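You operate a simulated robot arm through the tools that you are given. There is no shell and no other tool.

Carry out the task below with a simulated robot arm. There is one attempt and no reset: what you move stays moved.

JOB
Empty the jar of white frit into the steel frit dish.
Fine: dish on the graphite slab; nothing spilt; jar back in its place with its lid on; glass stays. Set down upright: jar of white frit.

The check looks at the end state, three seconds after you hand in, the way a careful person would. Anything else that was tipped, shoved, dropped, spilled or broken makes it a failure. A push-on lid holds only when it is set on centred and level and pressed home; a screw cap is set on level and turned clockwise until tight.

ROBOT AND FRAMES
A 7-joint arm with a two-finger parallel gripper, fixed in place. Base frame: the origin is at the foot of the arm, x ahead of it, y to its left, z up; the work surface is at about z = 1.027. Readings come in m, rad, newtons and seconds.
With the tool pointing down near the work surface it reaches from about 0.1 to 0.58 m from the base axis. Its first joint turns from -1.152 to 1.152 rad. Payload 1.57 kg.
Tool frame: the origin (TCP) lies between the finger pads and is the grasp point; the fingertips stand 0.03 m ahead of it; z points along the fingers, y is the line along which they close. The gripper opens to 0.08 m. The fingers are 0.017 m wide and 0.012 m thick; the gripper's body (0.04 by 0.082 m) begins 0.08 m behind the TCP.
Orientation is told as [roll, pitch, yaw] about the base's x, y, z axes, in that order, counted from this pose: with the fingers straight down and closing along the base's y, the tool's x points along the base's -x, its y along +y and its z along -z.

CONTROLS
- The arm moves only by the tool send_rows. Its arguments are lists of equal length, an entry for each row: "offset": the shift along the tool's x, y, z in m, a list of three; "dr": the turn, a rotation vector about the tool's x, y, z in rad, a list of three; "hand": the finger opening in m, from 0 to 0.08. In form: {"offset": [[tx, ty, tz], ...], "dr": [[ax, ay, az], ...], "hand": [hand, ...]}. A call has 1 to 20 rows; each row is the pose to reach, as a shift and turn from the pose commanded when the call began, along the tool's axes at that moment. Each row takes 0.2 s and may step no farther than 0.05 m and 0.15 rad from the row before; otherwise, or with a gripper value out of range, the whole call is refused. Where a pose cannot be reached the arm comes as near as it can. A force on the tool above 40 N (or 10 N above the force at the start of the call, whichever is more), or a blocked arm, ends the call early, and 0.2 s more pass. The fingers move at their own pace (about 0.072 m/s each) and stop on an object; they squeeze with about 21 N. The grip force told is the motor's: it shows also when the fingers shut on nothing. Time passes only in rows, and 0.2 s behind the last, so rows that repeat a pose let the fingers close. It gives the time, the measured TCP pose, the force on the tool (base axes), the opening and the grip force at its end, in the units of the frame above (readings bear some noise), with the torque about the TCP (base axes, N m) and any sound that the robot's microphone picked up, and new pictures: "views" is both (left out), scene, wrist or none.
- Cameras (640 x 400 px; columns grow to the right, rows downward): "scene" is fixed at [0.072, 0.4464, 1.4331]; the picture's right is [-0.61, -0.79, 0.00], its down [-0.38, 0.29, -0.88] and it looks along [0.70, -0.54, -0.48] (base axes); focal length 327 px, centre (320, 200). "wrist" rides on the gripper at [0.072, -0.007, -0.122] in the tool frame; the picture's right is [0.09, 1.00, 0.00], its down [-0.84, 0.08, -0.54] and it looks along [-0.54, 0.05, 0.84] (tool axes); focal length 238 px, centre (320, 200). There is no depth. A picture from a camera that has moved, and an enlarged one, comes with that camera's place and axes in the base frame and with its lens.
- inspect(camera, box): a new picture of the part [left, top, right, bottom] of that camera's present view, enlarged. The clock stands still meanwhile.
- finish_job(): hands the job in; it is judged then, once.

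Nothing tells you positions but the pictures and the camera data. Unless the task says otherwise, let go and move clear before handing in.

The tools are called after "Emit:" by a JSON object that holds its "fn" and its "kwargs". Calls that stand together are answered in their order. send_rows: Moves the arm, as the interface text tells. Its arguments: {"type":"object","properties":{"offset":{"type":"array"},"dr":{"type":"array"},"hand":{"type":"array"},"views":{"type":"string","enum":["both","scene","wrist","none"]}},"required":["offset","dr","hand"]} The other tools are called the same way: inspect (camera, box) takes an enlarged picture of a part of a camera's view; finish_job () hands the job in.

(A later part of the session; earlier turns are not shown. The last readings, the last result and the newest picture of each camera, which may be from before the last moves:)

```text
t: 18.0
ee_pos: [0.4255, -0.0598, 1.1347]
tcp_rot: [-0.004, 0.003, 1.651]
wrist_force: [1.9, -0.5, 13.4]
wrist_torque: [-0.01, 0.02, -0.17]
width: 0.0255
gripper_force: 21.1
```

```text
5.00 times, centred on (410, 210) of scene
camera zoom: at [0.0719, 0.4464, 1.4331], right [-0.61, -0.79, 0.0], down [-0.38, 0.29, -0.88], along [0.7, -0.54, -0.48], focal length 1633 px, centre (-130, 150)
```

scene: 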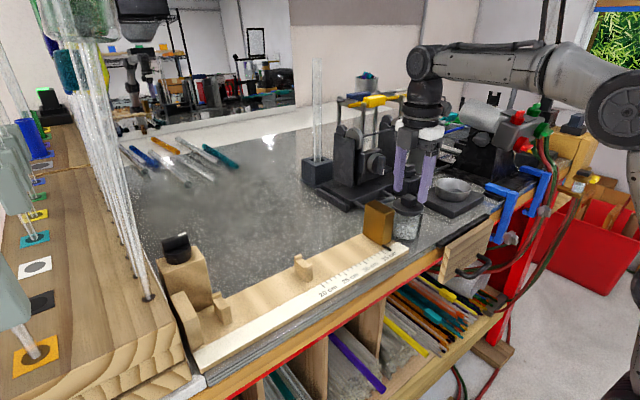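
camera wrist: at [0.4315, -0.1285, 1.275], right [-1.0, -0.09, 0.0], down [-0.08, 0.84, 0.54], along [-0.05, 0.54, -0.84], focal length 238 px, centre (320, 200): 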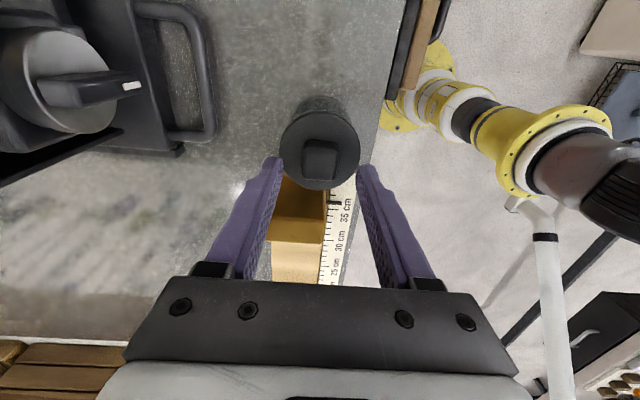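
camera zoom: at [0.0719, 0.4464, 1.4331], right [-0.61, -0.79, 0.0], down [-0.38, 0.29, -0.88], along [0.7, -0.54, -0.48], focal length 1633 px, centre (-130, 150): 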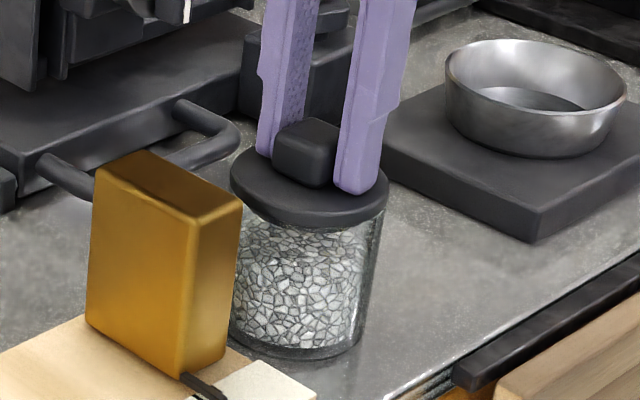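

Knob gripped (25.5 mm) with the tips on the plate. I'll pull straight up a little and see whether the lid comes off or the jar comes along.

Emit:
{"fn": "send_rows", "kwargs": {"offset": [[0, 0, -0.003], [0, 0, -0.006], [0, 0, -0.009], [0, 0, -0.012], [0, 0, -0.012]], "dr": [[0, 0, 0], [0, 0, 0], [0, 0, 0], [0, 0, 0], [0, 0, 0]], "hand": [0.01, 0.01, 0.01, 0.01, 0.01], "views": "none"}}

Emit:
{"fn": "inspect", "kwargs": {"camera": "scene", "box": [380, 170, 440, 250]}}

```text
t: 19.2
ee_pos: [0.4248, -0.0586, 1.1438]
tcp_rot: [-0.001, 0.001, 1.652]
wrist_force: [-0.5, 0.1, -0.1]
wrist_torque: [0.04, 0.0, -0.01]
width: 0.025
gripper_force: 21.4
heard: snap
```

```text
5.00 times, centred on (410, 210) of scene
camera zoom: at [0.072, 0.4464, 1.4331], right [-0.61, -0.79, 0.0], down [-0.38, 0.29, -0.88], along [0.7, -0.54, -0.48], focal length 1633 px, centre (-130, 150)
```

zoom: 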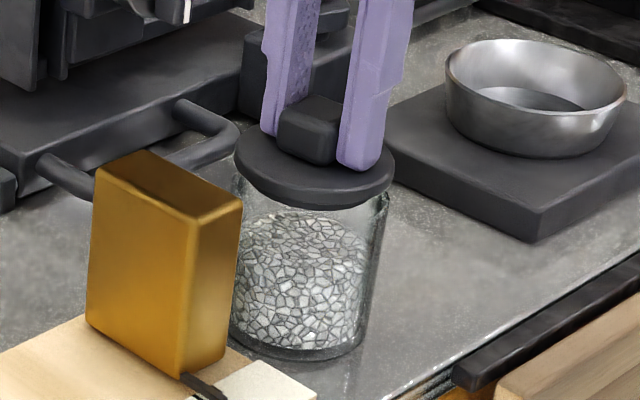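

A snap was heard and the lid is free: push-on, with the jar still in place. I'll lift it well clear, then carry it to the empty bench behind the ruler at about (0.48, 0.10).

Emit:
{"fn": "send_rows", "kwargs": {"offset": [[0, 0, -0.03], [0, 0, -0.06], [0, 0, -0.075], [-0.025, -0.012, -0.08], [-0.065, -0.03, -0.08], [-0.105, -0.047, -0.08], [-0.14, -0.06, -0.08], [-0.153, -0.0673, -0.08], [-0.153, -0.0673, -0.08]], "dr": [[0, 0, 0], [0, 0, 0], [0, 0, 0], [0, 0, 0], [0, 0, 0], [0, 0, 0], [0, 0, 0], [0, 0, 0], [0, 0, 0]], "hand": [0.01, 0.01, 0.01, 0.01, 0.01, 0.01, 0.01, 0.01, 0.01]}}

Emit:
{"fn": "inspect", "kwargs": {"camera": "scene", "box": [310, 100, 450, 250]}}

Emit:
{"fn": "inspect", "kwargs": {"camera": "wrist", "box": [160, 60, 480, 260]}}

```text
t: 21.2
ee_pos: [0.4809, 0.0971, 1.2239]
tcp_rot: [0.0, -0.001, 1.65]
wrist_force: [-0.4, -0.9, -0.3]
wrist_torque: [-0.01, 0.01, -0.01]
width: 0.025
gripper_force: 20.5
camera wrist: at [0.4926, 0.0267, 1.3456], right [-0.99, -0.17, 0.0], down [-0.14, 0.83, 0.54], along [-0.09, 0.53, -0.84], focal length 238 px, centre (320, 200)
```

scene: 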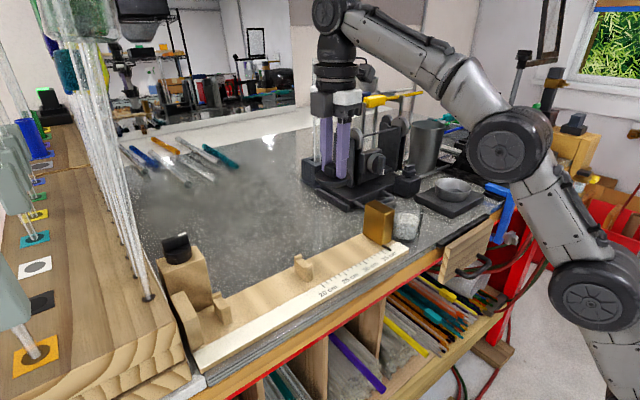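
wrist: 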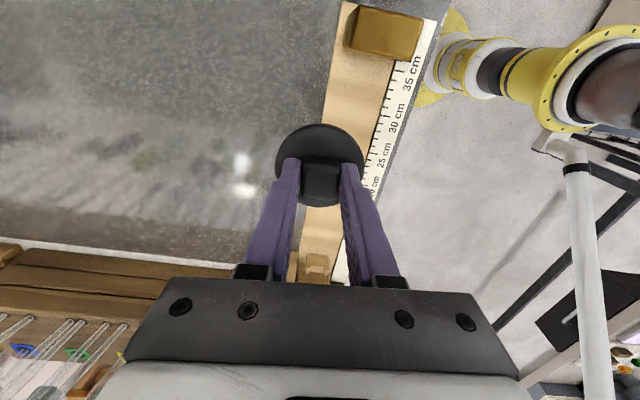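

```text
2.67 times, centred on (380, 175) of scene
camera zoom: at [0.072, 0.4464, 1.4331], right [-0.61, -0.79, 0.0], down [-0.38, 0.29, -0.88], along [0.7, -0.54, -0.48], focal length 871 px, centre (160, 267)
```

zoom: 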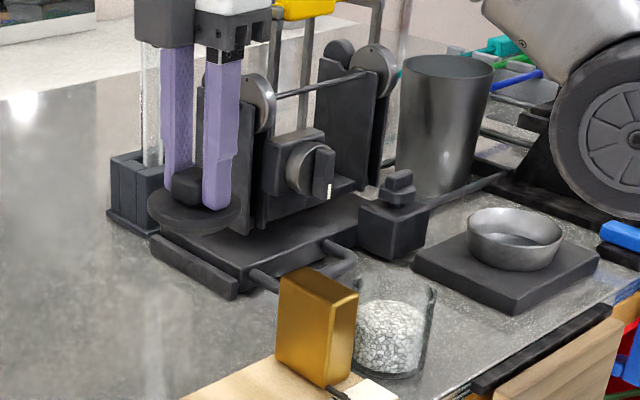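

```text
2.00 times, centred on (320, 160) of wrist
camera zoom: at [0.4926, 0.0267, 1.3456], right [-0.99, -0.17, 0.0], down [-0.14, 0.83, 0.54], along [-0.09, 0.53, -0.84], focal length 477 px, centre (320, 280)
```

zoom: 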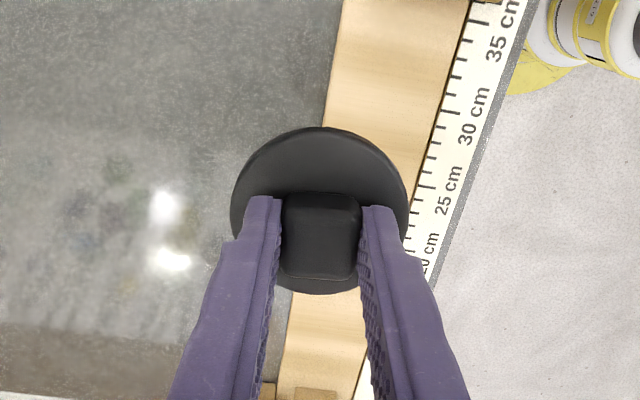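

The ruler board extends to x≈0.477, so I'll shift to x≈0.527 for clear flat bench and then lower.

Emit:
{"fn": "send_rows", "kwargs": {"offset": [[0.002, -0.023, 0.0], [0.0036, -0.046, 0.0], [0.0036, -0.046, 0.04], [0.0036, -0.046, 0.08], [0.0036, -0.046, 0.115], [0.0036, -0.046, 0.125], [0.0036, -0.046, 0.125]], "dr": [[0, 0, 0], [0, 0, 0], [0, 0, 0], [0, 0, 0], [0, 0, 0], [0, 0, 0], [0, 0, 0]], "hand": [0.01, 0.01, 0.01, 0.01, 0.01, 0.01, 0.01]}}

Emit:
{"fn": "inspect", "kwargs": {"camera": "scene", "box": [290, 120, 400, 230]}}

```text
t: 22.8
ee_pos: [0.5259, 0.0984, 1.0998]
tcp_rot: [0.0, -0.001, 1.65]
wrist_force: [-0.5, -0.1, 0.0]
wrist_torque: [0.01, -0.05, -0.01]
width: 0.0246
gripper_force: 20.7
out of reach, approached as far as the arm can: row 1, 2
camera wrist: at [0.5385, 0.0255, 1.2202], right [-0.99, -0.17, 0.0], down [-0.14, 0.83, 0.54], along [-0.09, 0.53, -0.84], focal length 238 px, centre (320, 200)
```

scene: 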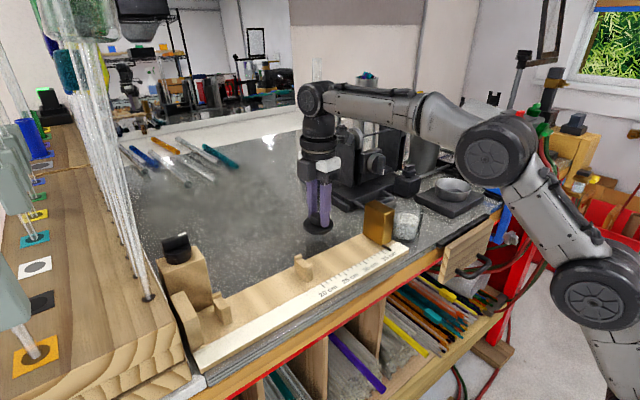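
wrist: 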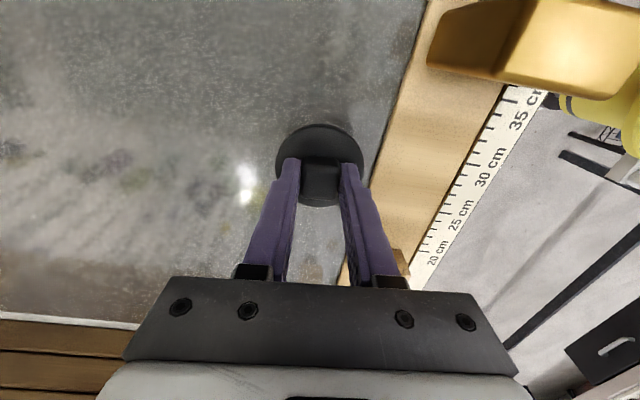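

```text
3.64 times, centred on (345, 175) of scene
camera zoom: at [0.072, 0.4464, 1.4331], right [-0.61, -0.79, 0.0], down [-0.38, 0.29, -0.88], along [0.7, -0.54, -0.48], focal length 1188 px, centre (229, 291)
```

zoom: 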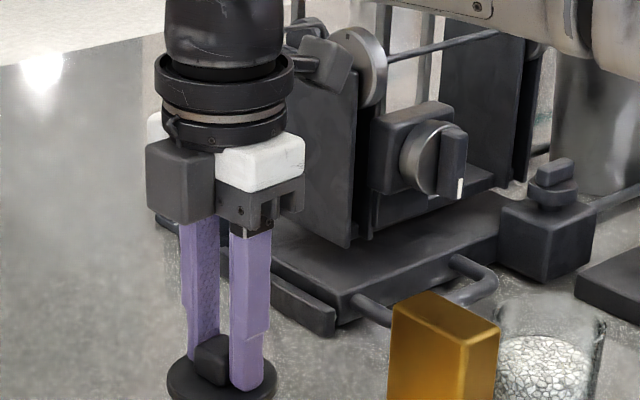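

The lid is a few centimetres above the bench with nothing around it. I'll lower in small steps and watch the force.

Emit:
{"fn": "send_rows", "kwargs": {"offset": [[0, 0, 0.005], [0, 0, 0.01], [0, 0, 0.013], [0, 0, 0.016], [0, 0, 0.016]], "dr": [[0, 0, 0], [0, 0, 0], [0, 0, 0], [0, 0, 0], [0, 0, 0]], "hand": [0.01, 0.01, 0.01, 0.01, 0.01], "views": "none"}}

Emit:
{"fn": "inspect", "kwargs": {"camera": "scene", "box": [290, 180, 360, 240]}}

```text
t: 24.0
ee_pos: [0.5254, 0.0967, 1.0839]
tcp_rot: [-0.001, 0.0, 1.651]
wrist_force: [0.1, 0.1, -0.2]
wrist_torque: [-0.03, 0.03, -0.04]
width: 0.0246
gripper_force: 21.2
```

```text
6.67 times, centred on (325, 210) of scene
camera zoom: at [0.072, 0.4464, 1.4331], right [-0.61, -0.79, 0.0], down [-0.38, 0.29, -0.88], along [0.7, -0.54, -0.48], focal length 2177 px, centre (287, 133)
```

zoom: 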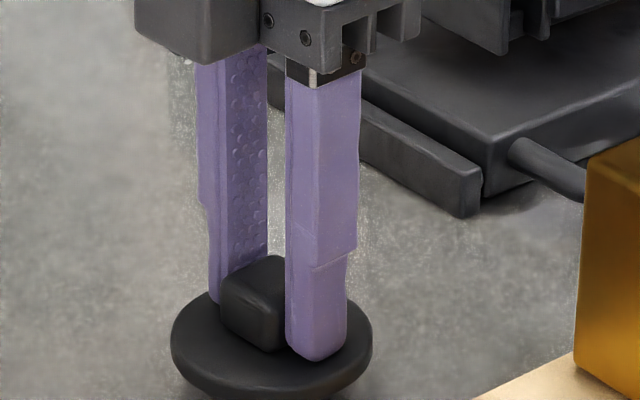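

Emit:
{"fn": "send_rows", "kwargs": {"offset": [[0, 0, 0.002], [0, 0, 0.004], [0, 0, 0.006], [0, 0, 0.006]], "dr": [[0, 0, 0], [0, 0, 0], [0, 0, 0], [0, 0, 0]], "hand": [0.01, 0.01, 0.01, 0.01], "views": "none"}}

Emit:
{"fn": "inspect", "kwargs": {"camera": "scene", "box": [290, 190, 370, 250]}}

```text
t: 25.0
ee_pos: [0.5248, 0.0973, 1.0783]
tcp_rot: [0.0, 0.0, 1.651]
wrist_force: [0.1, -0.3, 0.1]
wrist_torque: [0.03, -0.02, 0.01]
width: 0.0249
gripper_force: 20.9
```

```text
6.67 times, centred on (330, 220) of scene
camera zoom: at [0.072, 0.4464, 1.4331], right [-0.61, -0.79, 0.0], down [-0.38, 0.29, -0.88], along [0.7, -0.54, -0.48], focal length 2177 px, centre (253, 67)
```

zoom: 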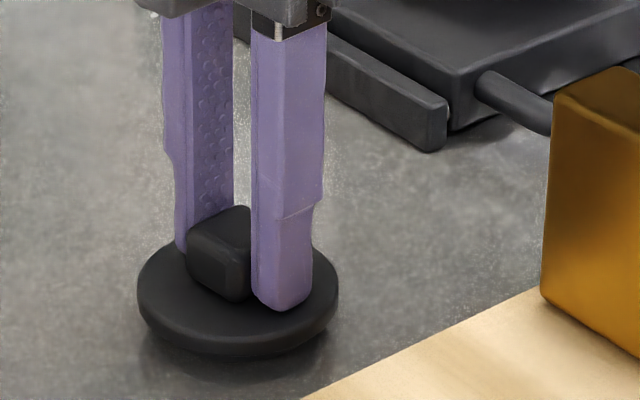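

Still slightly above the bench, going by the shadow. Lowering further.

Emit:
{"fn": "send_rows", "kwargs": {"offset": [[0, 0, 0.002], [0, 0, 0.004], [0, 0, 0.004]], "dr": [[0, 0, 0], [0, 0, 0], [0, 0, 0]], "hand": [0.01, 0.01, 0.01], "views": "none"}}

Emit:
{"fn": "send_rows", "kwargs": {"offset": [[0, 0, 0.0015], [0, 0, 0.003], [0, 0, 0.003]], "dr": [[0, 0, 0], [0, 0, 0], [0, 0, 0]], "hand": [0.01, 0.01, 0.01], "views": "none"}}

Emit:
{"fn": "inspect", "kwargs": {"camera": "scene", "box": [290, 190, 370, 250]}}

```text
t: 25.8
ee_pos: [0.5259, 0.0982, 1.0737]
tcp_rot: [0.0, -0.001, 1.651]
wrist_force: [0.7, 0.5, -1.1]
wrist_torque: [-0.03, 0.02, 0.01]
width: 0.0248
gripper_force: 21.2
```

```text
t: 26.6
ee_pos: [0.5257, 0.0984, 1.0724]
tcp_rot: [-0.005, 0.001, 1.651]
wrist_force: [-2.2, -0.2, 12.8]
wrist_torque: [-0.01, 0.12, -0.01]
width: 0.0247
gripper_force: 20.7
```

```text
6.67 times, centred on (330, 220) of scene
camera zoom: at [0.0717, 0.4463, 1.4332], right [-0.61, -0.79, 0.0], down [-0.38, 0.29, -0.88], along [0.7, -0.54, -0.48], focal length 2177 px, centre (253, 67)
```

zoom: 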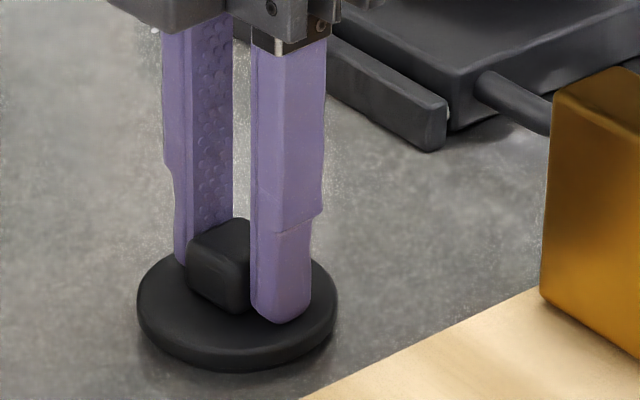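

Contact made, so the lid stands on the bench. I'll ease off, open and rise.

Emit:
{"fn": "send_rows", "kwargs": {"offset": [[0, 0, -0.0012], [0, 0, -0.0012], [0, 0, -0.0012], [0, 0, -0.03], [0, 0, -0.07], [0, 0, -0.11], [0, 0, -0.13], [0, 0, -0.13]], "dr": [[0, 0, 0], [0, 0, 0], [0, 0, 0], [0, 0, 0], [0, 0, 0], [0, 0, 0], [0, 0, 0], [0, 0, 0]], "hand": [0.01, 0.035, 0.05, 0.05, 0.06, 0.08, 0.08, 0.08]}}

Emit:
{"fn": "inspect", "kwargs": {"camera": "scene", "box": [290, 180, 440, 260]}}

Emit:
{"fn": "inspect", "kwargs": {"camera": "wrist", "box": [240, 80, 420, 220]}}

```text
t: 28.4
ee_pos: [0.5182, 0.0955, 1.1958]
tcp_rot: [0.001, 0.0, 1.651]
wrist_force: [0.7, -0.1, -0.1]
wrist_torque: [-0.01, 0.01, 0.02]
width: 0.0802
gripper_force: 0.1
out of reach, approached as far as the arm can: row 7, 8
camera wrist: at [0.5315, 0.0254, 1.3172], right [-0.99, -0.17, 0.0], down [-0.14, 0.83, 0.54], along [-0.09, 0.53, -0.84], focal length 238 px, centre (320, 200)
```

scene: 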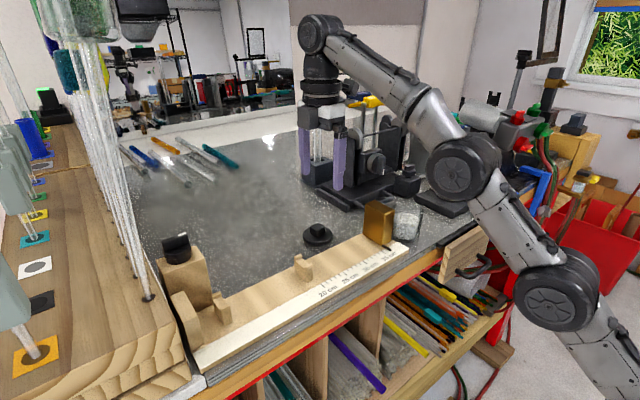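
wrist: 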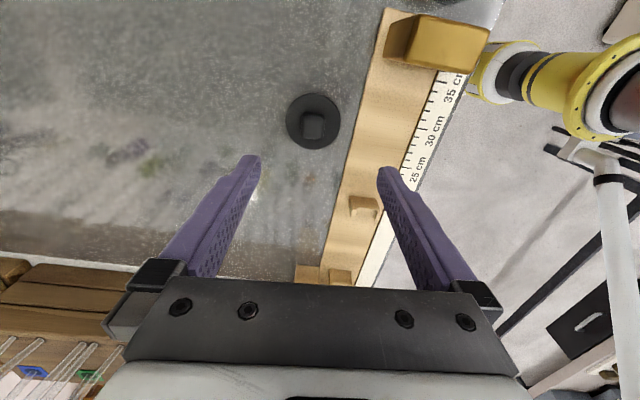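

```text
4.27 times, centred on (365, 220) of scene
camera zoom: at [0.072, 0.4464, 1.4331], right [-0.61, -0.79, 0.0], down [-0.38, 0.29, -0.88], along [0.7, -0.54, -0.48], focal length 1393 px, centre (128, 115)
```

zoom: 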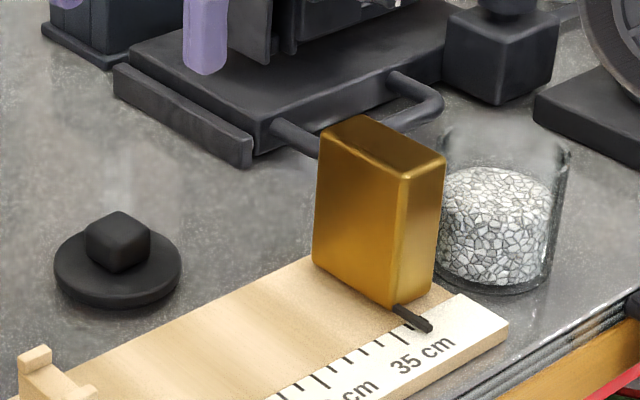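

```text
2.86 times, centred on (330, 150) of wrist
camera zoom: at [0.5315, 0.0254, 1.3172], right [-0.99, -0.17, 0.0], down [-0.14, 0.83, 0.54], along [-0.09, 0.53, -0.84], focal length 681 px, centre (291, 343)
```

zoom: 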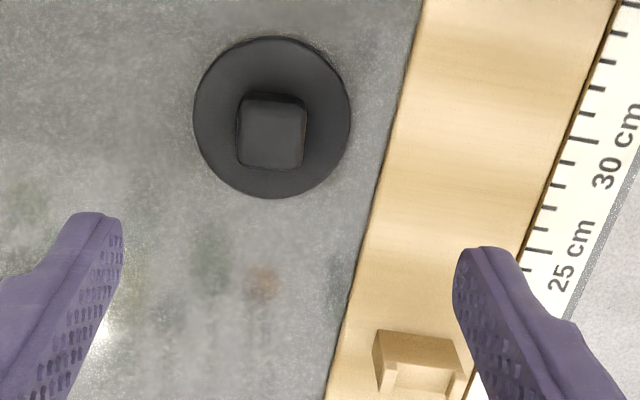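

The lid is stable on the bench with TCP at (0.5255, 0.098) when released. The brass stop blocks the jar's +y side, so I'll grip the jar from the near right at azimuth ~45°, tool tilted about 30° below horizontal. I'll first test this orientation in free air.

Emit:
{"fn": "send_rows", "kwargs": {"offset": [[0.02, 0.02, -0.02], [0.055, 0.043, -0.044], [0.09, 0.066, -0.044], [0.125, 0.09, -0.044], [0.16, 0.115, -0.044], [0.1856, 0.133, -0.044], [0.1856, 0.133, -0.044]], "dr": [[0, 0, 0.145], [0, 0, 0.29], [0, 0, 0.435], [0, 0, 0.58], [0, 0, 0.725], [0, 0, 0.866], [0, 0, 0.866]], "hand": [0.08, 0.08, 0.08, 0.08, 0.08, 0.08, 0.08], "views": "none"}}

Emit:
{"fn": "send_rows", "kwargs": {"offset": [[0, 0, 0], [0, 0, 0], [0, 0, 0], [0, 0, 0], [0, 0, 0], [0, 0, 0], [0, 0, 0], [0, 0, 0]], "dr": [[0, -0.14, 0], [0, -0.28, 0], [0, -0.42, 0], [0, -0.56, 0], [0, -0.7, 0], [0, -0.84, 0], [0, -0.95, 0], [0, -1.047, 0]], "hand": [0.08, 0.08, 0.08, 0.08, 0.08, 0.08, 0.08, 0.08]}}

```text
t: 30.0
ee_pos: [0.4013, -0.1001, 1.2389]
tcp_rot: [0.001, 0.0, 0.783]
wrist_force: [-0.7, 0.3, -0.4]
wrist_torque: [0.02, 0.01, -0.04]
width: 0.08
gripper_force: 0.0
```

```text
t: 31.8
ee_pos: [0.4025, -0.0993, 1.2394]
tcp_rot: [-0.001, -1.047, 0.785]
wrist_force: [-0.4, -0.2, 0.4]
wrist_torque: [-0.02, -0.01, -0.02]
width: 0.0798
gripper_force: 0.1
camera wrist: at [0.3064, -0.2044, 1.2374], right [-0.74, 0.67, -0.08], down [-0.09, 0.02, 1.0], along [0.67, 0.74, 0.05], focal length 238 px, centre (320, 200)
```

scene: 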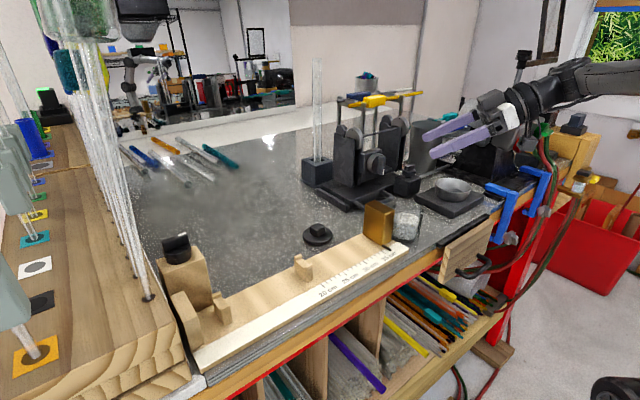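
wrist: 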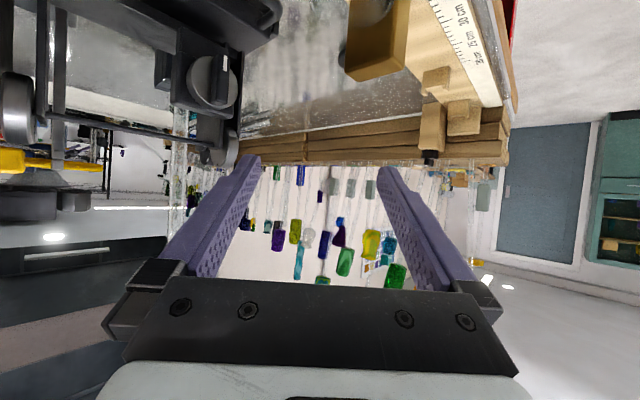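

That grasp orientation is reachable. Now I'll test the pouring rotation empty-handed in the air, tilting about the horizontal approach axis.

Emit:
{"fn": "send_rows", "kwargs": {"offset": [[0, 0, 0], [0, 0, 0], [0, 0, 0], [0, 0, 0], [0, 0, 0], [0, 0, 0], [0, 0, 0], [0, 0, 0], [0, 0, 0], [0, 0, 0], [0, 0, 0], [0, 0, 0], [0, 0, 0], [0, 0, 0], [0, 0, 0], [0, 0, 0]], "dr": [[-0.07, 0, 0.1212], [-0.14, 0, 0.2425], [-0.21, 0, 0.3637], [-0.28, 0, 0.485], [-0.35, 0, 0.6062], [-0.42, 0, 0.7274], [-0.49, 0, 0.8487], [-0.56, 0, 0.97], [-0.63, 0, 1.0911], [-0.7, 0, 1.2124], [-0.77, 0, 1.3336], [-0.84, 0, 1.4549], [-0.91, 0, 1.5761], [-0.98, 0, 1.6974], [-1.05, 0, 1.8186], [-1.12, 0, 1.9399]], "hand": [0.08, 0.08, 0.08, 0.08, 0.08, 0.08, 0.08, 0.08, 0.08, 0.08, 0.08, 0.08, 0.08, 0.08, 0.08, 0.08]}}

```text
t: 35.2
ee_pos: [0.424, -0.0926, 1.2463]
tcp_rot: [1.889, 0.508, -0.191]
wrist_force: [-0.1, 0.1, -0.2]
wrist_torque: [-0.02, -0.01, -0.02]
width: 0.0799
gripper_force: 0.1
out of reach, approached as far as the arm can: row 13, 14, 15, 16
camera wrist: at [0.3195, -0.1896, 1.2416], right [0.31, -0.38, 0.87], down [0.57, -0.66, -0.49], along [0.76, 0.65, 0.01], focal length 238 px, centre (320, 200)
```

scene: 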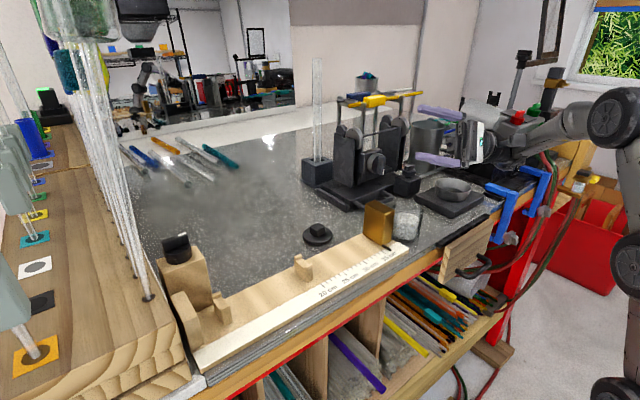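
wrist: 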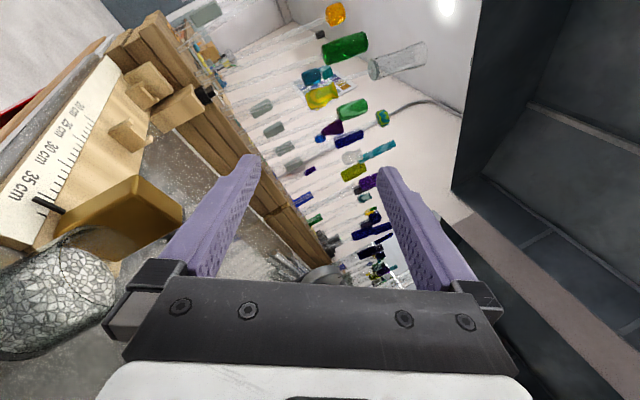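

The arm runs out at about 120° of tilt in this place and azimuth. I'll undo the rotation, then test nearer the dish with a more natural azimuth.

Emit:
{"fn": "send_rows", "kwargs": {"offset": [[0, 0, 0], [0, 0, 0], [0, 0, 0], [0, 0, 0], [0, 0, 0], [0, 0, 0], [0, 0, 0], [0, 0, 0], [0, 0, 0], [0, 0, 0], [0, 0, 0], [0, 0, 0], [0, 0, 0], [0, 0, 0], [0, 0, 0], [0, 0, 0]], "dr": [[0.07, 0, -0.1212], [0.14, 0, -0.2425], [0.21, 0, -0.3637], [0.28, 0, -0.485], [0.35, 0, -0.6062], [0.42, 0, -0.7274], [0.49, 0, -0.8487], [0.56, 0, -0.97], [0.63, 0, -1.0911], [0.7, 0, -1.2124], [0.77, 0, -1.3336], [0.84, 0, -1.4549], [0.91, 0, -1.5761], [0.98, 0, -1.6974], [1.05, 0, -1.8186], [1.12, 0, -1.9399]], "hand": [0.08, 0.08, 0.08, 0.08, 0.08, 0.08, 0.08, 0.08, 0.08, 0.08, 0.08, 0.08, 0.08, 0.08, 0.08, 0.08], "views": "none"}}

```text
t: 38.6
ee_pos: [0.4247, -0.0952, 1.2455]
tcp_rot: [-0.16, -1.035, 0.913]
wrist_force: [0.8, 0.3, -0.1]
wrist_torque: [0.0, 0.02, -0.04]
width: 0.08
gripper_force: 0.1
```

Emit:
{"fn": "send_rows", "kwargs": {"offset": [[0, 0, 0], [0, 0, 0], [0, 0, 0]], "dr": [[-0.08, 0, 0], [-0.16, 0, 0], [-0.16, 0, 0]], "hand": [0.08, 0.08, 0.08], "views": "none"}}

Emit:
{"fn": "send_rows", "kwargs": {"offset": [[0, 0, 0], [0, 0, 0], [0, 0, 0], [0, 0, 0], [0, 0, 0], [0, 0, 0], [0, 0, 0]], "dr": [[0.112, 0, 0.0665], [0.224, 0, 0.133], [0.336, 0, 0.1995], [0.448, 0, 0.266], [0.56, 0, 0.3325], [0.672, 0, 0.399], [0.785, 0, 0.466]], "hand": [0.08, 0.08, 0.08, 0.08, 0.08, 0.08, 0.08], "views": "none"}}

```text
t: 39.4
ee_pos: [0.423, -0.0931, 1.2469]
tcp_rot: [0.005, -1.035, 0.911]
wrist_force: [-0.3, 1.0, 0.2]
wrist_torque: [-0.01, -0.01, 0.0]
width: 0.0799
gripper_force: 0.0
```

```text
t: 41.0
ee_pos: [0.4245, -0.0944, 1.2465]
tcp_rot: [0.001, -1.035, -0.005]
wrist_force: [-1.2, -0.1, 0.1]
wrist_torque: [0.02, -0.04, 0.0]
width: 0.0801
gripper_force: 0.0
```

Emit:
{"fn": "send_rows", "kwargs": {"offset": [[0.003, -0.04, 0.005], [0.007, -0.08, 0.012], [0.011, -0.12, 0.02], [0.0145, -0.146, 0.0266], [0.0145, -0.146, 0.0266]], "dr": [[0, 0, 0], [0, 0, 0], [0, 0, 0], [0, 0, 0], [0, 0, 0]], "hand": [0.08, 0.08, 0.08, 0.08, 0.08], "views": "none"}}

Emit:
{"fn": "send_rows", "kwargs": {"offset": [[0, 0, 0], [0, 0, 0], [0, 0, 0], [0, 0, 0], [0, 0, 0], [0, 0, 0], [0, 0, 0], [0, 0, 0], [0, 0, 0], [0, 0, 0], [0, 0, 0], [0, 0, 0], [0, 0, 0], [0, 0, 0], [0, 0, 0], [0, 0, 0], [0, 0, 0], [0, 0, 0]], "dr": [[-0.07, 0, 0.1212], [-0.14, 0, 0.2425], [-0.21, 0, 0.3637], [-0.28, 0, 0.485], [-0.35, 0, 0.6062], [-0.42, 0, 0.7274], [-0.49, 0, 0.8487], [-0.56, 0, 0.97], [-0.63, 0, 1.0911], [-0.7, 0, 1.2124], [-0.77, 0, 1.3336], [-0.84, 0, 1.4549], [-0.91, 0, 1.5761], [-0.98, 0, 1.6974], [-1.05, 0, 1.8186], [-1.12, 0, 1.9399], [-1.19, 0, 2.06], [-1.26, 0, 2.18]], "hand": [0.08, 0.08, 0.08, 0.08, 0.08, 0.08, 0.08, 0.08, 0.08, 0.08, 0.08, 0.08, 0.08, 0.08, 0.08, 0.08, 0.08, 0.08]}}

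```text
t: 42.2
ee_pos: [0.4395, -0.2401, 1.2212]
tcp_rot: [0.003, -1.033, -0.003]
wrist_force: [0.5, -0.5, 0.6]
wrist_torque: [-0.01, 0.0, -0.01]
width: 0.0801
gripper_force: 0.0
```

```text
t: 46.0
ee_pos: [0.44, -0.2394, 1.2214]
tcp_rot: [2.168, 0.791, -0.8]
wrist_force: [0.4, 1.3, -0.5]
wrist_torque: [0.01, 0.0, 0.0]
width: 0.08
gripper_force: 0.0
camera wrist: at [0.2977, -0.2339, 1.2188], right [-0.04, -0.76, 0.64], down [-0.06, -0.64, -0.76], along [1.0, -0.07, -0.02], focal length 238 px, centre (320, 200)
```

scene: 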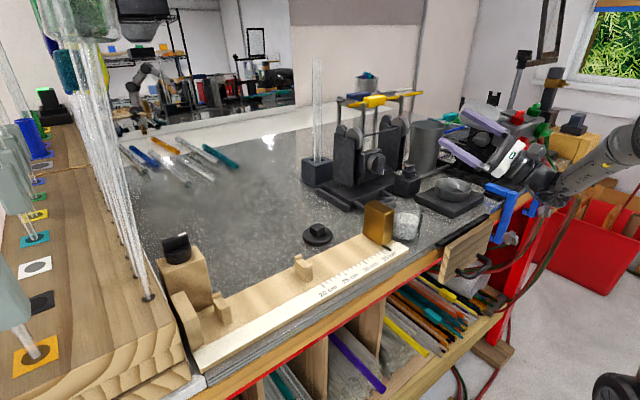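
wrist: 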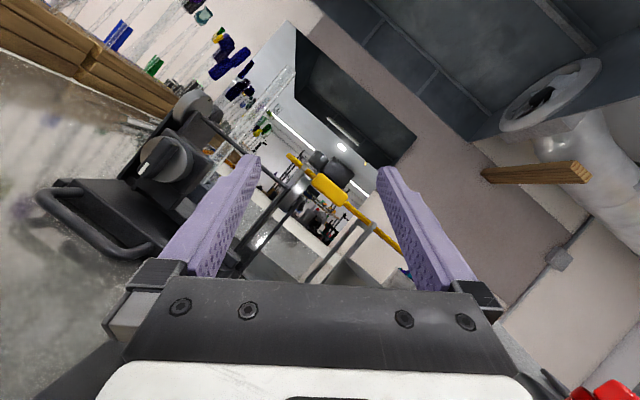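

With azimuth 0 at the dish the arm tilts about 143° with no trouble. I'll undo this, then rehearse an adjusted path at lower height: tilt 90°, then roll about the tool axis so the hand stays level and clear of the bench.

Emit:
{"fn": "send_rows", "kwargs": {"offset": [[0, 0, 0], [0, 0, 0], [0, 0, 0], [0, 0, 0], [0, 0, 0], [0, 0, 0], [0, 0, 0], [0, 0, 0], [0, 0, 0], [0, 0, 0], [0, 0, 0], [0, 0, 0], [0, 0, 0], [0, 0, 0], [0, 0, 0], [0, 0, 0], [0, 0, 0], [0, 0, 0]], "dr": [[0.07, 0, -0.1212], [0.14, 0, -0.2425], [0.21, 0, -0.3637], [0.28, 0, -0.485], [0.35, 0, -0.6062], [0.42, 0, -0.7274], [0.49, 0, -0.8487], [0.56, 0, -0.97], [0.63, 0, -1.0911], [0.7, 0, -1.2124], [0.77, 0, -1.3336], [0.84, 0, -1.4549], [0.91, 0, -1.5761], [0.98, 0, -1.6974], [1.05, 0, -1.8186], [1.12, 0, -1.9399], [1.19, 0, -2.06], [1.26, 0, -2.18]], "hand": [0.08, 0.08, 0.08, 0.08, 0.08, 0.08, 0.08, 0.08, 0.08, 0.08, 0.08, 0.08, 0.08, 0.08, 0.08, 0.08, 0.06, 0.06], "views": "none"}}

Emit:
{"fn": "send_rows", "kwargs": {"offset": [[0, 0, 0], [0, 0, 0], [0, 0, 0], [0, 0, 0]], "dr": [[0.1, 0, 0.058], [0.2, 0, 0.1165], [0.302, 0, 0.1745], [0.302, 0, 0.1745]], "hand": [0.06, 0.06, 0.06, 0.06], "views": "scene"}}

```text
t: 49.8
ee_pos: [0.4389, -0.2395, 1.2207]
tcp_rot: [-0.001, -1.033, 0.0]
wrist_force: [0.2, 0.1, -0.2]
wrist_torque: [0.01, 0.0, 0.0]
width: 0.0598
gripper_force: 0.1
```

```text
t: 50.8
ee_pos: [0.4393, -0.2395, 1.22]
tcp_rot: [-0.009, -1.034, -0.345]
wrist_force: [0.7, -0.8, -0.4]
wrist_torque: [0.03, -0.02, 0.01]
width: 0.06
gripper_force: 0.0
```

scene: 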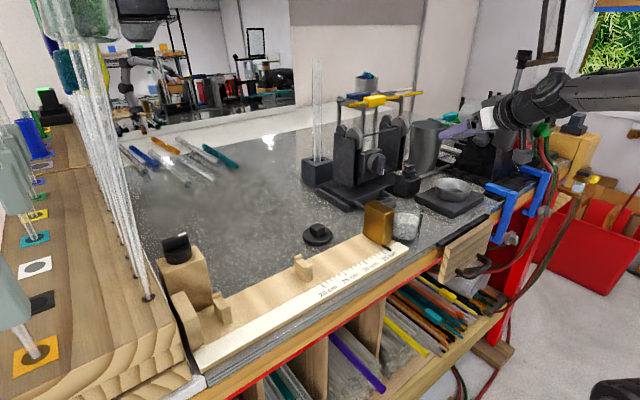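

Emit:
{"fn": "send_rows", "kwargs": {"offset": [[0.0258, 0, 0.0153], [0.0516, 0, 0.0306], [0.0516, 0, 0.0306], [0.0516, 0, 0.0306], [0.0516, 0, 0.0306], [0.0516, 0, 0.0306], [0.0516, 0, 0.0306], [0.0516, 0, 0.0306], [0.0516, 0, 0.0306], [0.0516, 0, 0.0306], [0.0516, 0, 0.0306], [0.0516, 0, 0.0306], [0.0516, 0, 0.0306]], "dr": [[0, 0, 0], [0, 0, 0], [-0.0728, 0, 0.1228], [-0.1456, 0, 0.2456], [-0.2184, 0, 0.3684], [-0.2912, 0, 0.4913], [-0.364, 0, 0.614], [-0.437, 0, 0.737], [-0.51, 0, 0.86], [-0.5825, 0, 0.9825], [-0.655, 0, 1.105], [-0.728, 0, 1.228], [-0.801, 0, 1.351]], "hand": [0.06, 0.06, 0.06, 0.06, 0.06, 0.06, 0.06, 0.06, 0.06, 0.06, 0.06, 0.06, 0.06], "views": "scene"}}

Emit:
{"fn": "send_rows", "kwargs": {"offset": [[0, 0, 0], [0, 0, 0], [0, 0, 0], [0, 0, 0], [0, 0, 0], [0, 0, 0], [0, 0, 0], [0, 0, 0], [0, 0, 0]], "dr": [[0, 0, 0.14], [0, 0, 0.28], [0, 0, 0.42], [0, 0, 0.56], [0, 0, 0.7], [0, 0, 0.84], [0, 0, 0.98], [0, 0, 1.12], [0, 0, 1.2]], "hand": [0.06, 0.06, 0.06, 0.06, 0.06, 0.06, 0.06, 0.06, 0.06]}}

Emit:
{"fn": "inspect", "kwargs": {"camera": "scene", "box": [400, 100, 560, 240]}}

```text
t: 53.6
ee_pos: [0.4392, -0.24, 1.1597]
tcp_rot: [1.57, 0.0, -1.385]
wrist_force: [-0.9, 0.4, 0.2]
wrist_torque: [-0.01, -0.01, 0.01]
width: 0.06
gripper_force: 0.0
```

scene: 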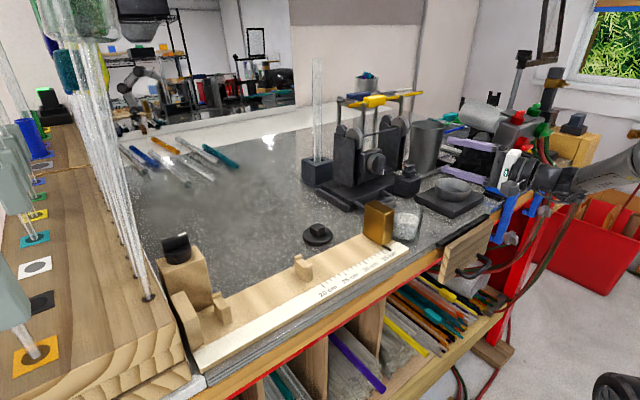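

```text
t: 55.6
ee_pos: [0.4393, -0.2385, 1.1604]
tcp_rot: [1.56, 1.202, -1.396]
wrist_force: [0.0, -0.4, -0.3]
wrist_torque: [0.01, -0.03, -0.04]
width: 0.0598
gripper_force: 0.2
camera wrist: at [0.3136, -0.2311, 1.2247], right [0.17, -0.88, 0.45], down [-0.47, -0.47, -0.75], along [0.87, -0.08, -0.49], focal length 238 px, centre (320, 200)
```

scene: 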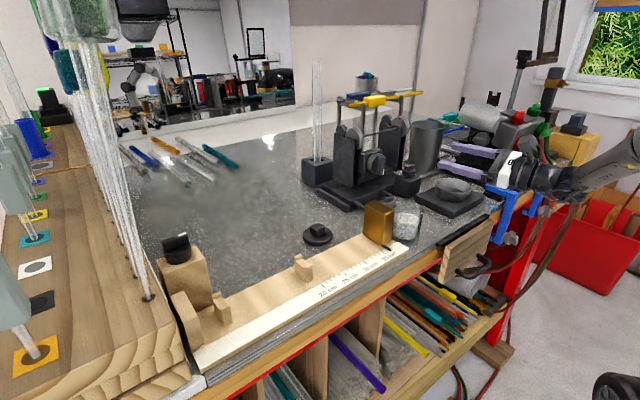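
wrist: 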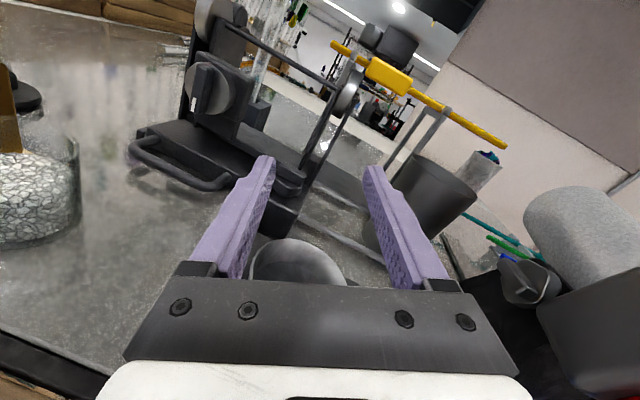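

```text
2.86 times, centred on (480, 170) of scene
camera zoom: at [0.072, 0.4464, 1.4331], right [-0.61, -0.79, 0.0], down [-0.38, 0.29, -0.88], along [0.7, -0.54, -0.48], focal length 933 px, centre (-137, 286)
```

zoom: 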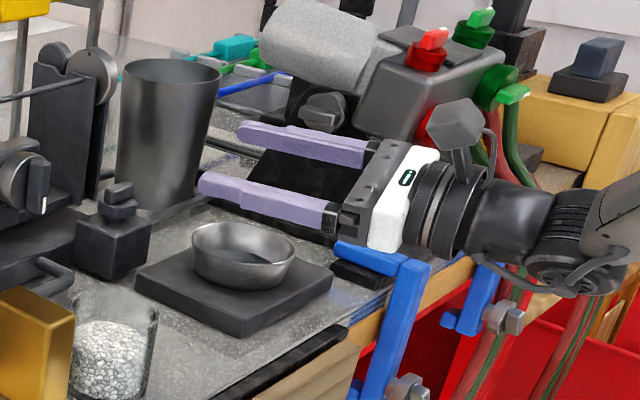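

The rehearsal works: about 143° of tilt with the hand level and clear. I'll reverse it, then go to the jar.

Emit:
{"fn": "send_rows", "kwargs": {"offset": [[0, 0, 0], [0, 0, 0], [0, 0, 0], [0, 0, 0], [0, 0, 0], [0, 0, 0], [0, 0, 0], [0, 0, 0], [0, 0, 0]], "dr": [[0, 0, -0.14], [0, 0, -0.28], [0, 0, -0.42], [0, 0, -0.56], [0, 0, -0.7], [0, 0, -0.84], [0, 0, -0.98], [0, 0, -1.12], [0, 0, -1.2]], "hand": [0.06, 0.06, 0.06, 0.06, 0.06, 0.06, 0.06, 0.06, 0.06], "views": "none"}}

Emit:
{"fn": "send_rows", "kwargs": {"offset": [[0, 0, 0], [0, 0, 0], [0, 0, 0], [0, 0, 0], [0, 0, 0], [0, 0, 0], [0, 0, 0], [0, 0, 0], [0, 0, 0], [0, 0, 0], [0, 0, 0]], "dr": [[0.0728, 0, -0.1228], [0.1456, 0, -0.2456], [0.2184, 0, -0.3684], [0.2912, 0, -0.4913], [0.364, 0, -0.614], [0.437, 0, -0.737], [0.51, 0, -0.86], [0.5825, 0, -0.9825], [0.655, 0, -1.105], [0.728, 0, -1.228], [0.801, 0, -1.351]], "hand": [0.06, 0.06, 0.06, 0.06, 0.06, 0.06, 0.06, 0.06, 0.06, 0.06, 0.06], "views": "none"}}

```text
t: 57.6
ee_pos: [0.4389, -0.2409, 1.1602]
tcp_rot: [1.567, -0.004, -1.385]
wrist_force: [-1.2, 0.6, -0.5]
wrist_torque: [0.02, -0.01, 0.02]
width: 0.06
gripper_force: 0.0
```

```text
t: 60.0
ee_pos: [0.4389, -0.24, 1.1593]
tcp_rot: [-0.013, -1.035, -0.338]
wrist_force: [-1.0, 0.1, 0.7]
wrist_torque: [0.04, 0.02, -0.01]
width: 0.0602
gripper_force: 0.2
```

Emit:
{"fn": "send_rows", "kwargs": {"offset": [[-0.02, 0, -0.01], [-0.02, 0.01, -0.03], [-0.01, 0.025, -0.05], [0.0, 0.04, -0.07], [0.008, 0.055, -0.085], [0.016, 0.07, -0.1], [0.022, 0.08, -0.11], [0.0239, 0.087, -0.1187], [0.0239, 0.087, -0.1187]], "dr": [[-0.12, 0, -0.0716], [-0.24, 0, -0.143], [-0.36, 0, -0.215], [-0.483, 0, -0.2865], [-0.604, 0, -0.358], [-0.725, 0, -0.43], [-0.846, 0, -0.5], [-0.966, 0, -0.573], [-0.966, 0, -0.573]], "hand": [0.06, 0.06, 0.06, 0.072, 0.072, 0.072, 0.072, 0.072, 0.072]}}

Emit:
{"fn": "inspect", "kwargs": {"camera": "scene", "box": [370, 100, 530, 250]}}

```text
t: 62.0
ee_pos: [0.3626, -0.1188, 1.2002]
tcp_rot: [0.0, -1.033, 0.775]
wrist_force: [0.7, -0.2, -0.4]
wrist_torque: [0.01, -0.01, 0.02]
width: 0.0721
gripper_force: 0.1
camera wrist: at [0.2653, -0.2231, 1.2004], right [-0.73, 0.68, -0.08], down [-0.08, 0.03, 1.0], along [0.68, 0.73, 0.03], focal length 238 px, centre (320, 200)
```

scene: 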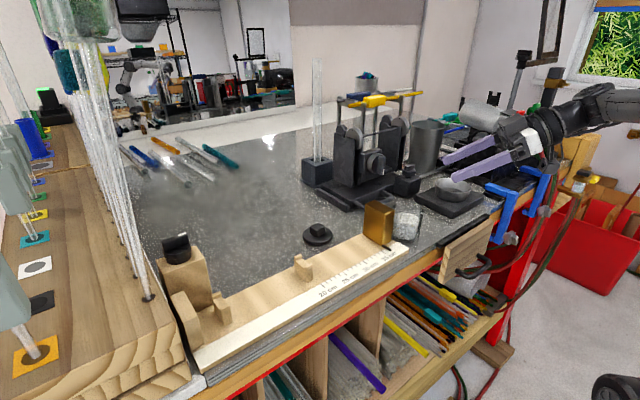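
wrist: 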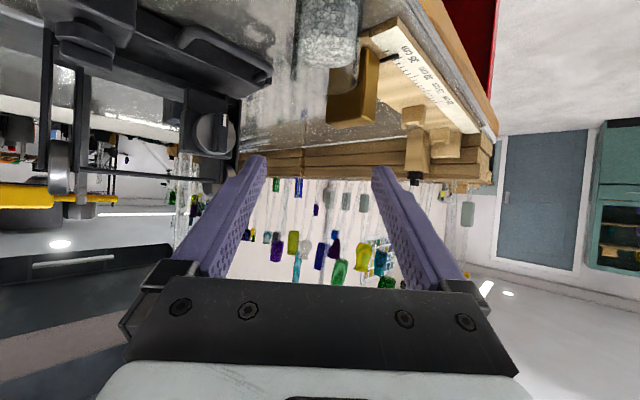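

```text
2.67 times, centred on (450, 175) of scene
camera zoom: at [0.072, 0.4464, 1.4331], right [-0.61, -0.79, 0.0], down [-0.38, 0.29, -0.88], along [0.7, -0.54, -0.48], focal length 871 px, centre (-27, 267)
```

zoom: 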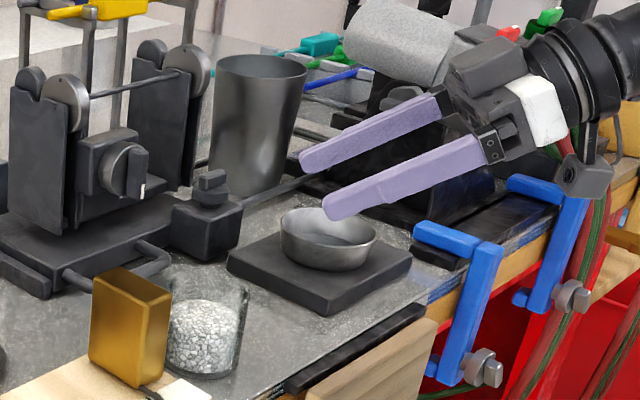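

The jar lies on the line of approach. I'll descend to the pre-grasp point 9 cm back from the jar and check alignment.

Emit:
{"fn": "send_rows", "kwargs": {"offset": [[0.024, 0, 0.014], [0.048, 0, 0.028], [0.0705, 0, 0.0418], [0.0705, 0, 0.0418]], "dr": [[0, 0, 0], [0, 0, 0], [0, 0, 0], [0, 0, 0]], "hand": [0.072, 0.072, 0.072, 0.072]}}

Emit:
{"fn": "inspect", "kwargs": {"camera": "scene", "box": [370, 130, 530, 260]}}

Emit:
{"fn": "inspect", "kwargs": {"camera": "wrist", "box": [200, 20, 460, 220]}}

```text
t: 63.0
ee_pos: [0.361, -0.1201, 1.1176]
tcp_rot: [0.0, -1.03, 0.774]
wrist_force: [0.0, -0.7, -0.3]
wrist_torque: [0.0, -0.02, 0.04]
width: 0.0721
gripper_force: 0.0
camera wrist: at [0.2646, -0.2234, 1.1181], right [-0.73, 0.68, -0.08], down [-0.08, 0.03, 1.0], along [0.68, 0.73, 0.03], focal length 238 px, centre (320, 200)
```

scene: 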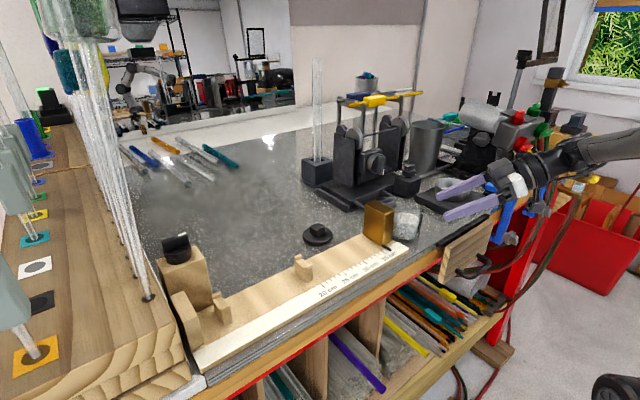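
wrist: 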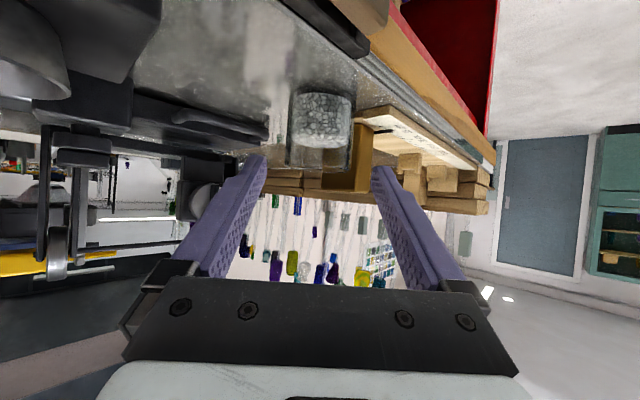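

```text
3.08 times, centred on (450, 195) of scene
camera zoom: at [0.072, 0.4464, 1.4331], right [-0.61, -0.79, 0.0], down [-0.38, 0.29, -0.88], along [0.7, -0.54, -0.48], focal length 1005 px, centre (-80, 215)
```

zoom: 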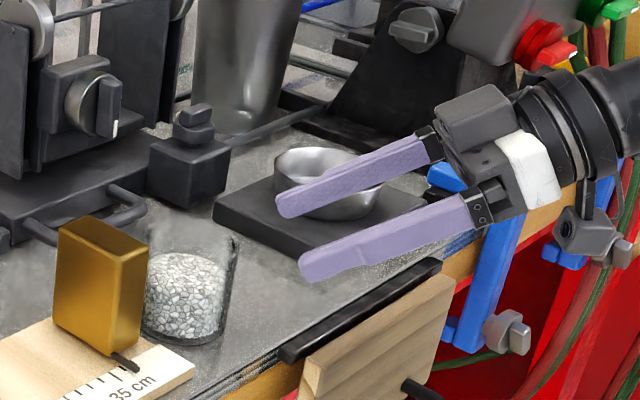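

```text
2.00 times, centred on (330, 120) of wrist
camera zoom: at [0.2646, -0.2234, 1.1181], right [-0.73, 0.68, -0.08], down [-0.08, 0.03, 1.0], along [0.68, 0.73, 0.03], focal length 477 px, centre (300, 360)
```

zoom: 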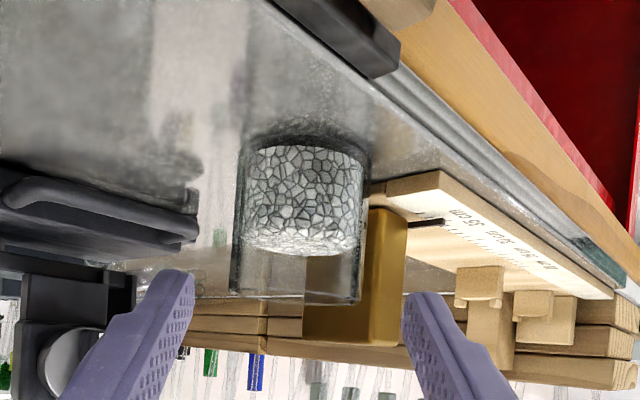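

The jar is centred on the tool's axis line, within about a millimetre. I'll slide in part of the way along the approach and check again.

Emit:
{"fn": "send_rows", "kwargs": {"offset": [[-0.001, 0, 0.02], [-0.002, 0, 0.04], [-0.003, 0, 0.055], [-0.003, 0, 0.055]], "dr": [[0, 0, 0], [0, 0, 0], [0, 0, 0], [0, 0, 0]], "hand": [0.072, 0.072, 0.072, 0.072]}}

Emit:
{"fn": "inspect", "kwargs": {"camera": "scene", "box": [370, 150, 530, 260]}}

Emit:
{"fn": "inspect", "kwargs": {"camera": "wrist", "box": [200, 20, 460, 220]}}

```text
t: 64.0
ee_pos: [0.3964, -0.0854, 1.0925]
tcp_rot: [0.002, -1.032, 0.772]
wrist_force: [-0.6, 0.1, 0.0]
wrist_torque: [-0.01, 0.03, -0.03]
width: 0.0721
gripper_force: 0.1
camera wrist: at [0.2998, -0.1893, 1.0926], right [-0.73, 0.68, -0.08], down [-0.08, 0.03, 1.0], along [0.68, 0.73, 0.03], focal length 238 px, centre (320, 200)
```

scene: 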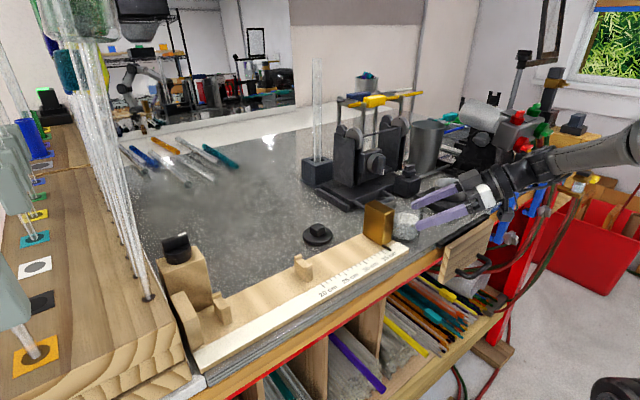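
wrist: 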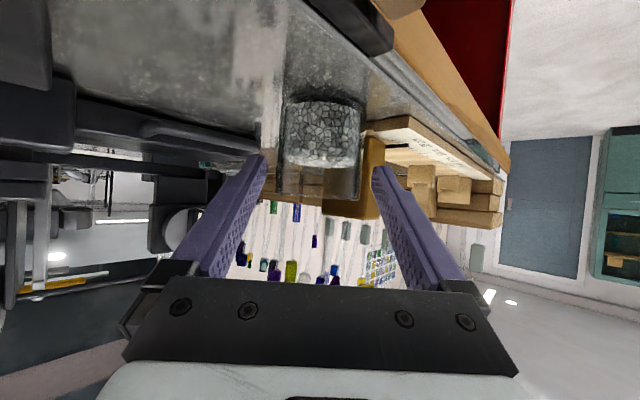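

```text
3.64 times, centred on (450, 205) of scene
camera zoom: at [0.072, 0.4464, 1.4331], right [-0.61, -0.79, 0.0], down [-0.38, 0.29, -0.88], along [0.7, -0.54, -0.48], focal length 1188 px, centre (-153, 182)
```

zoom: 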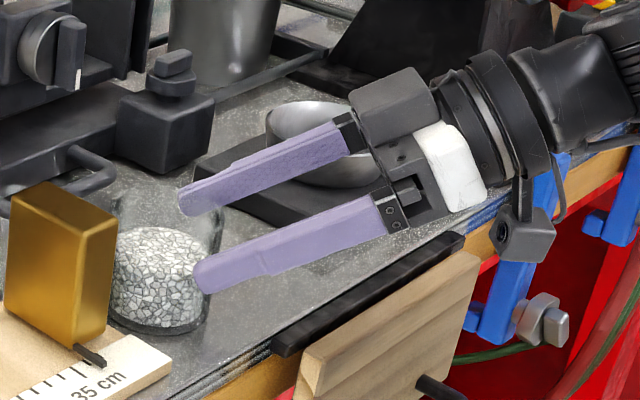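

```text
2.00 times, centred on (330, 120) of wrist
camera zoom: at [0.2998, -0.1893, 1.0926], right [-0.73, 0.68, -0.08], down [-0.08, 0.03, 1.0], along [0.68, 0.73, 0.03], focal length 477 px, centre (300, 360)
```

zoom: 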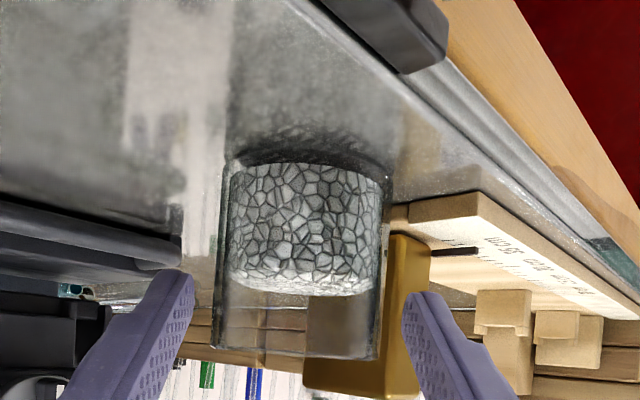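

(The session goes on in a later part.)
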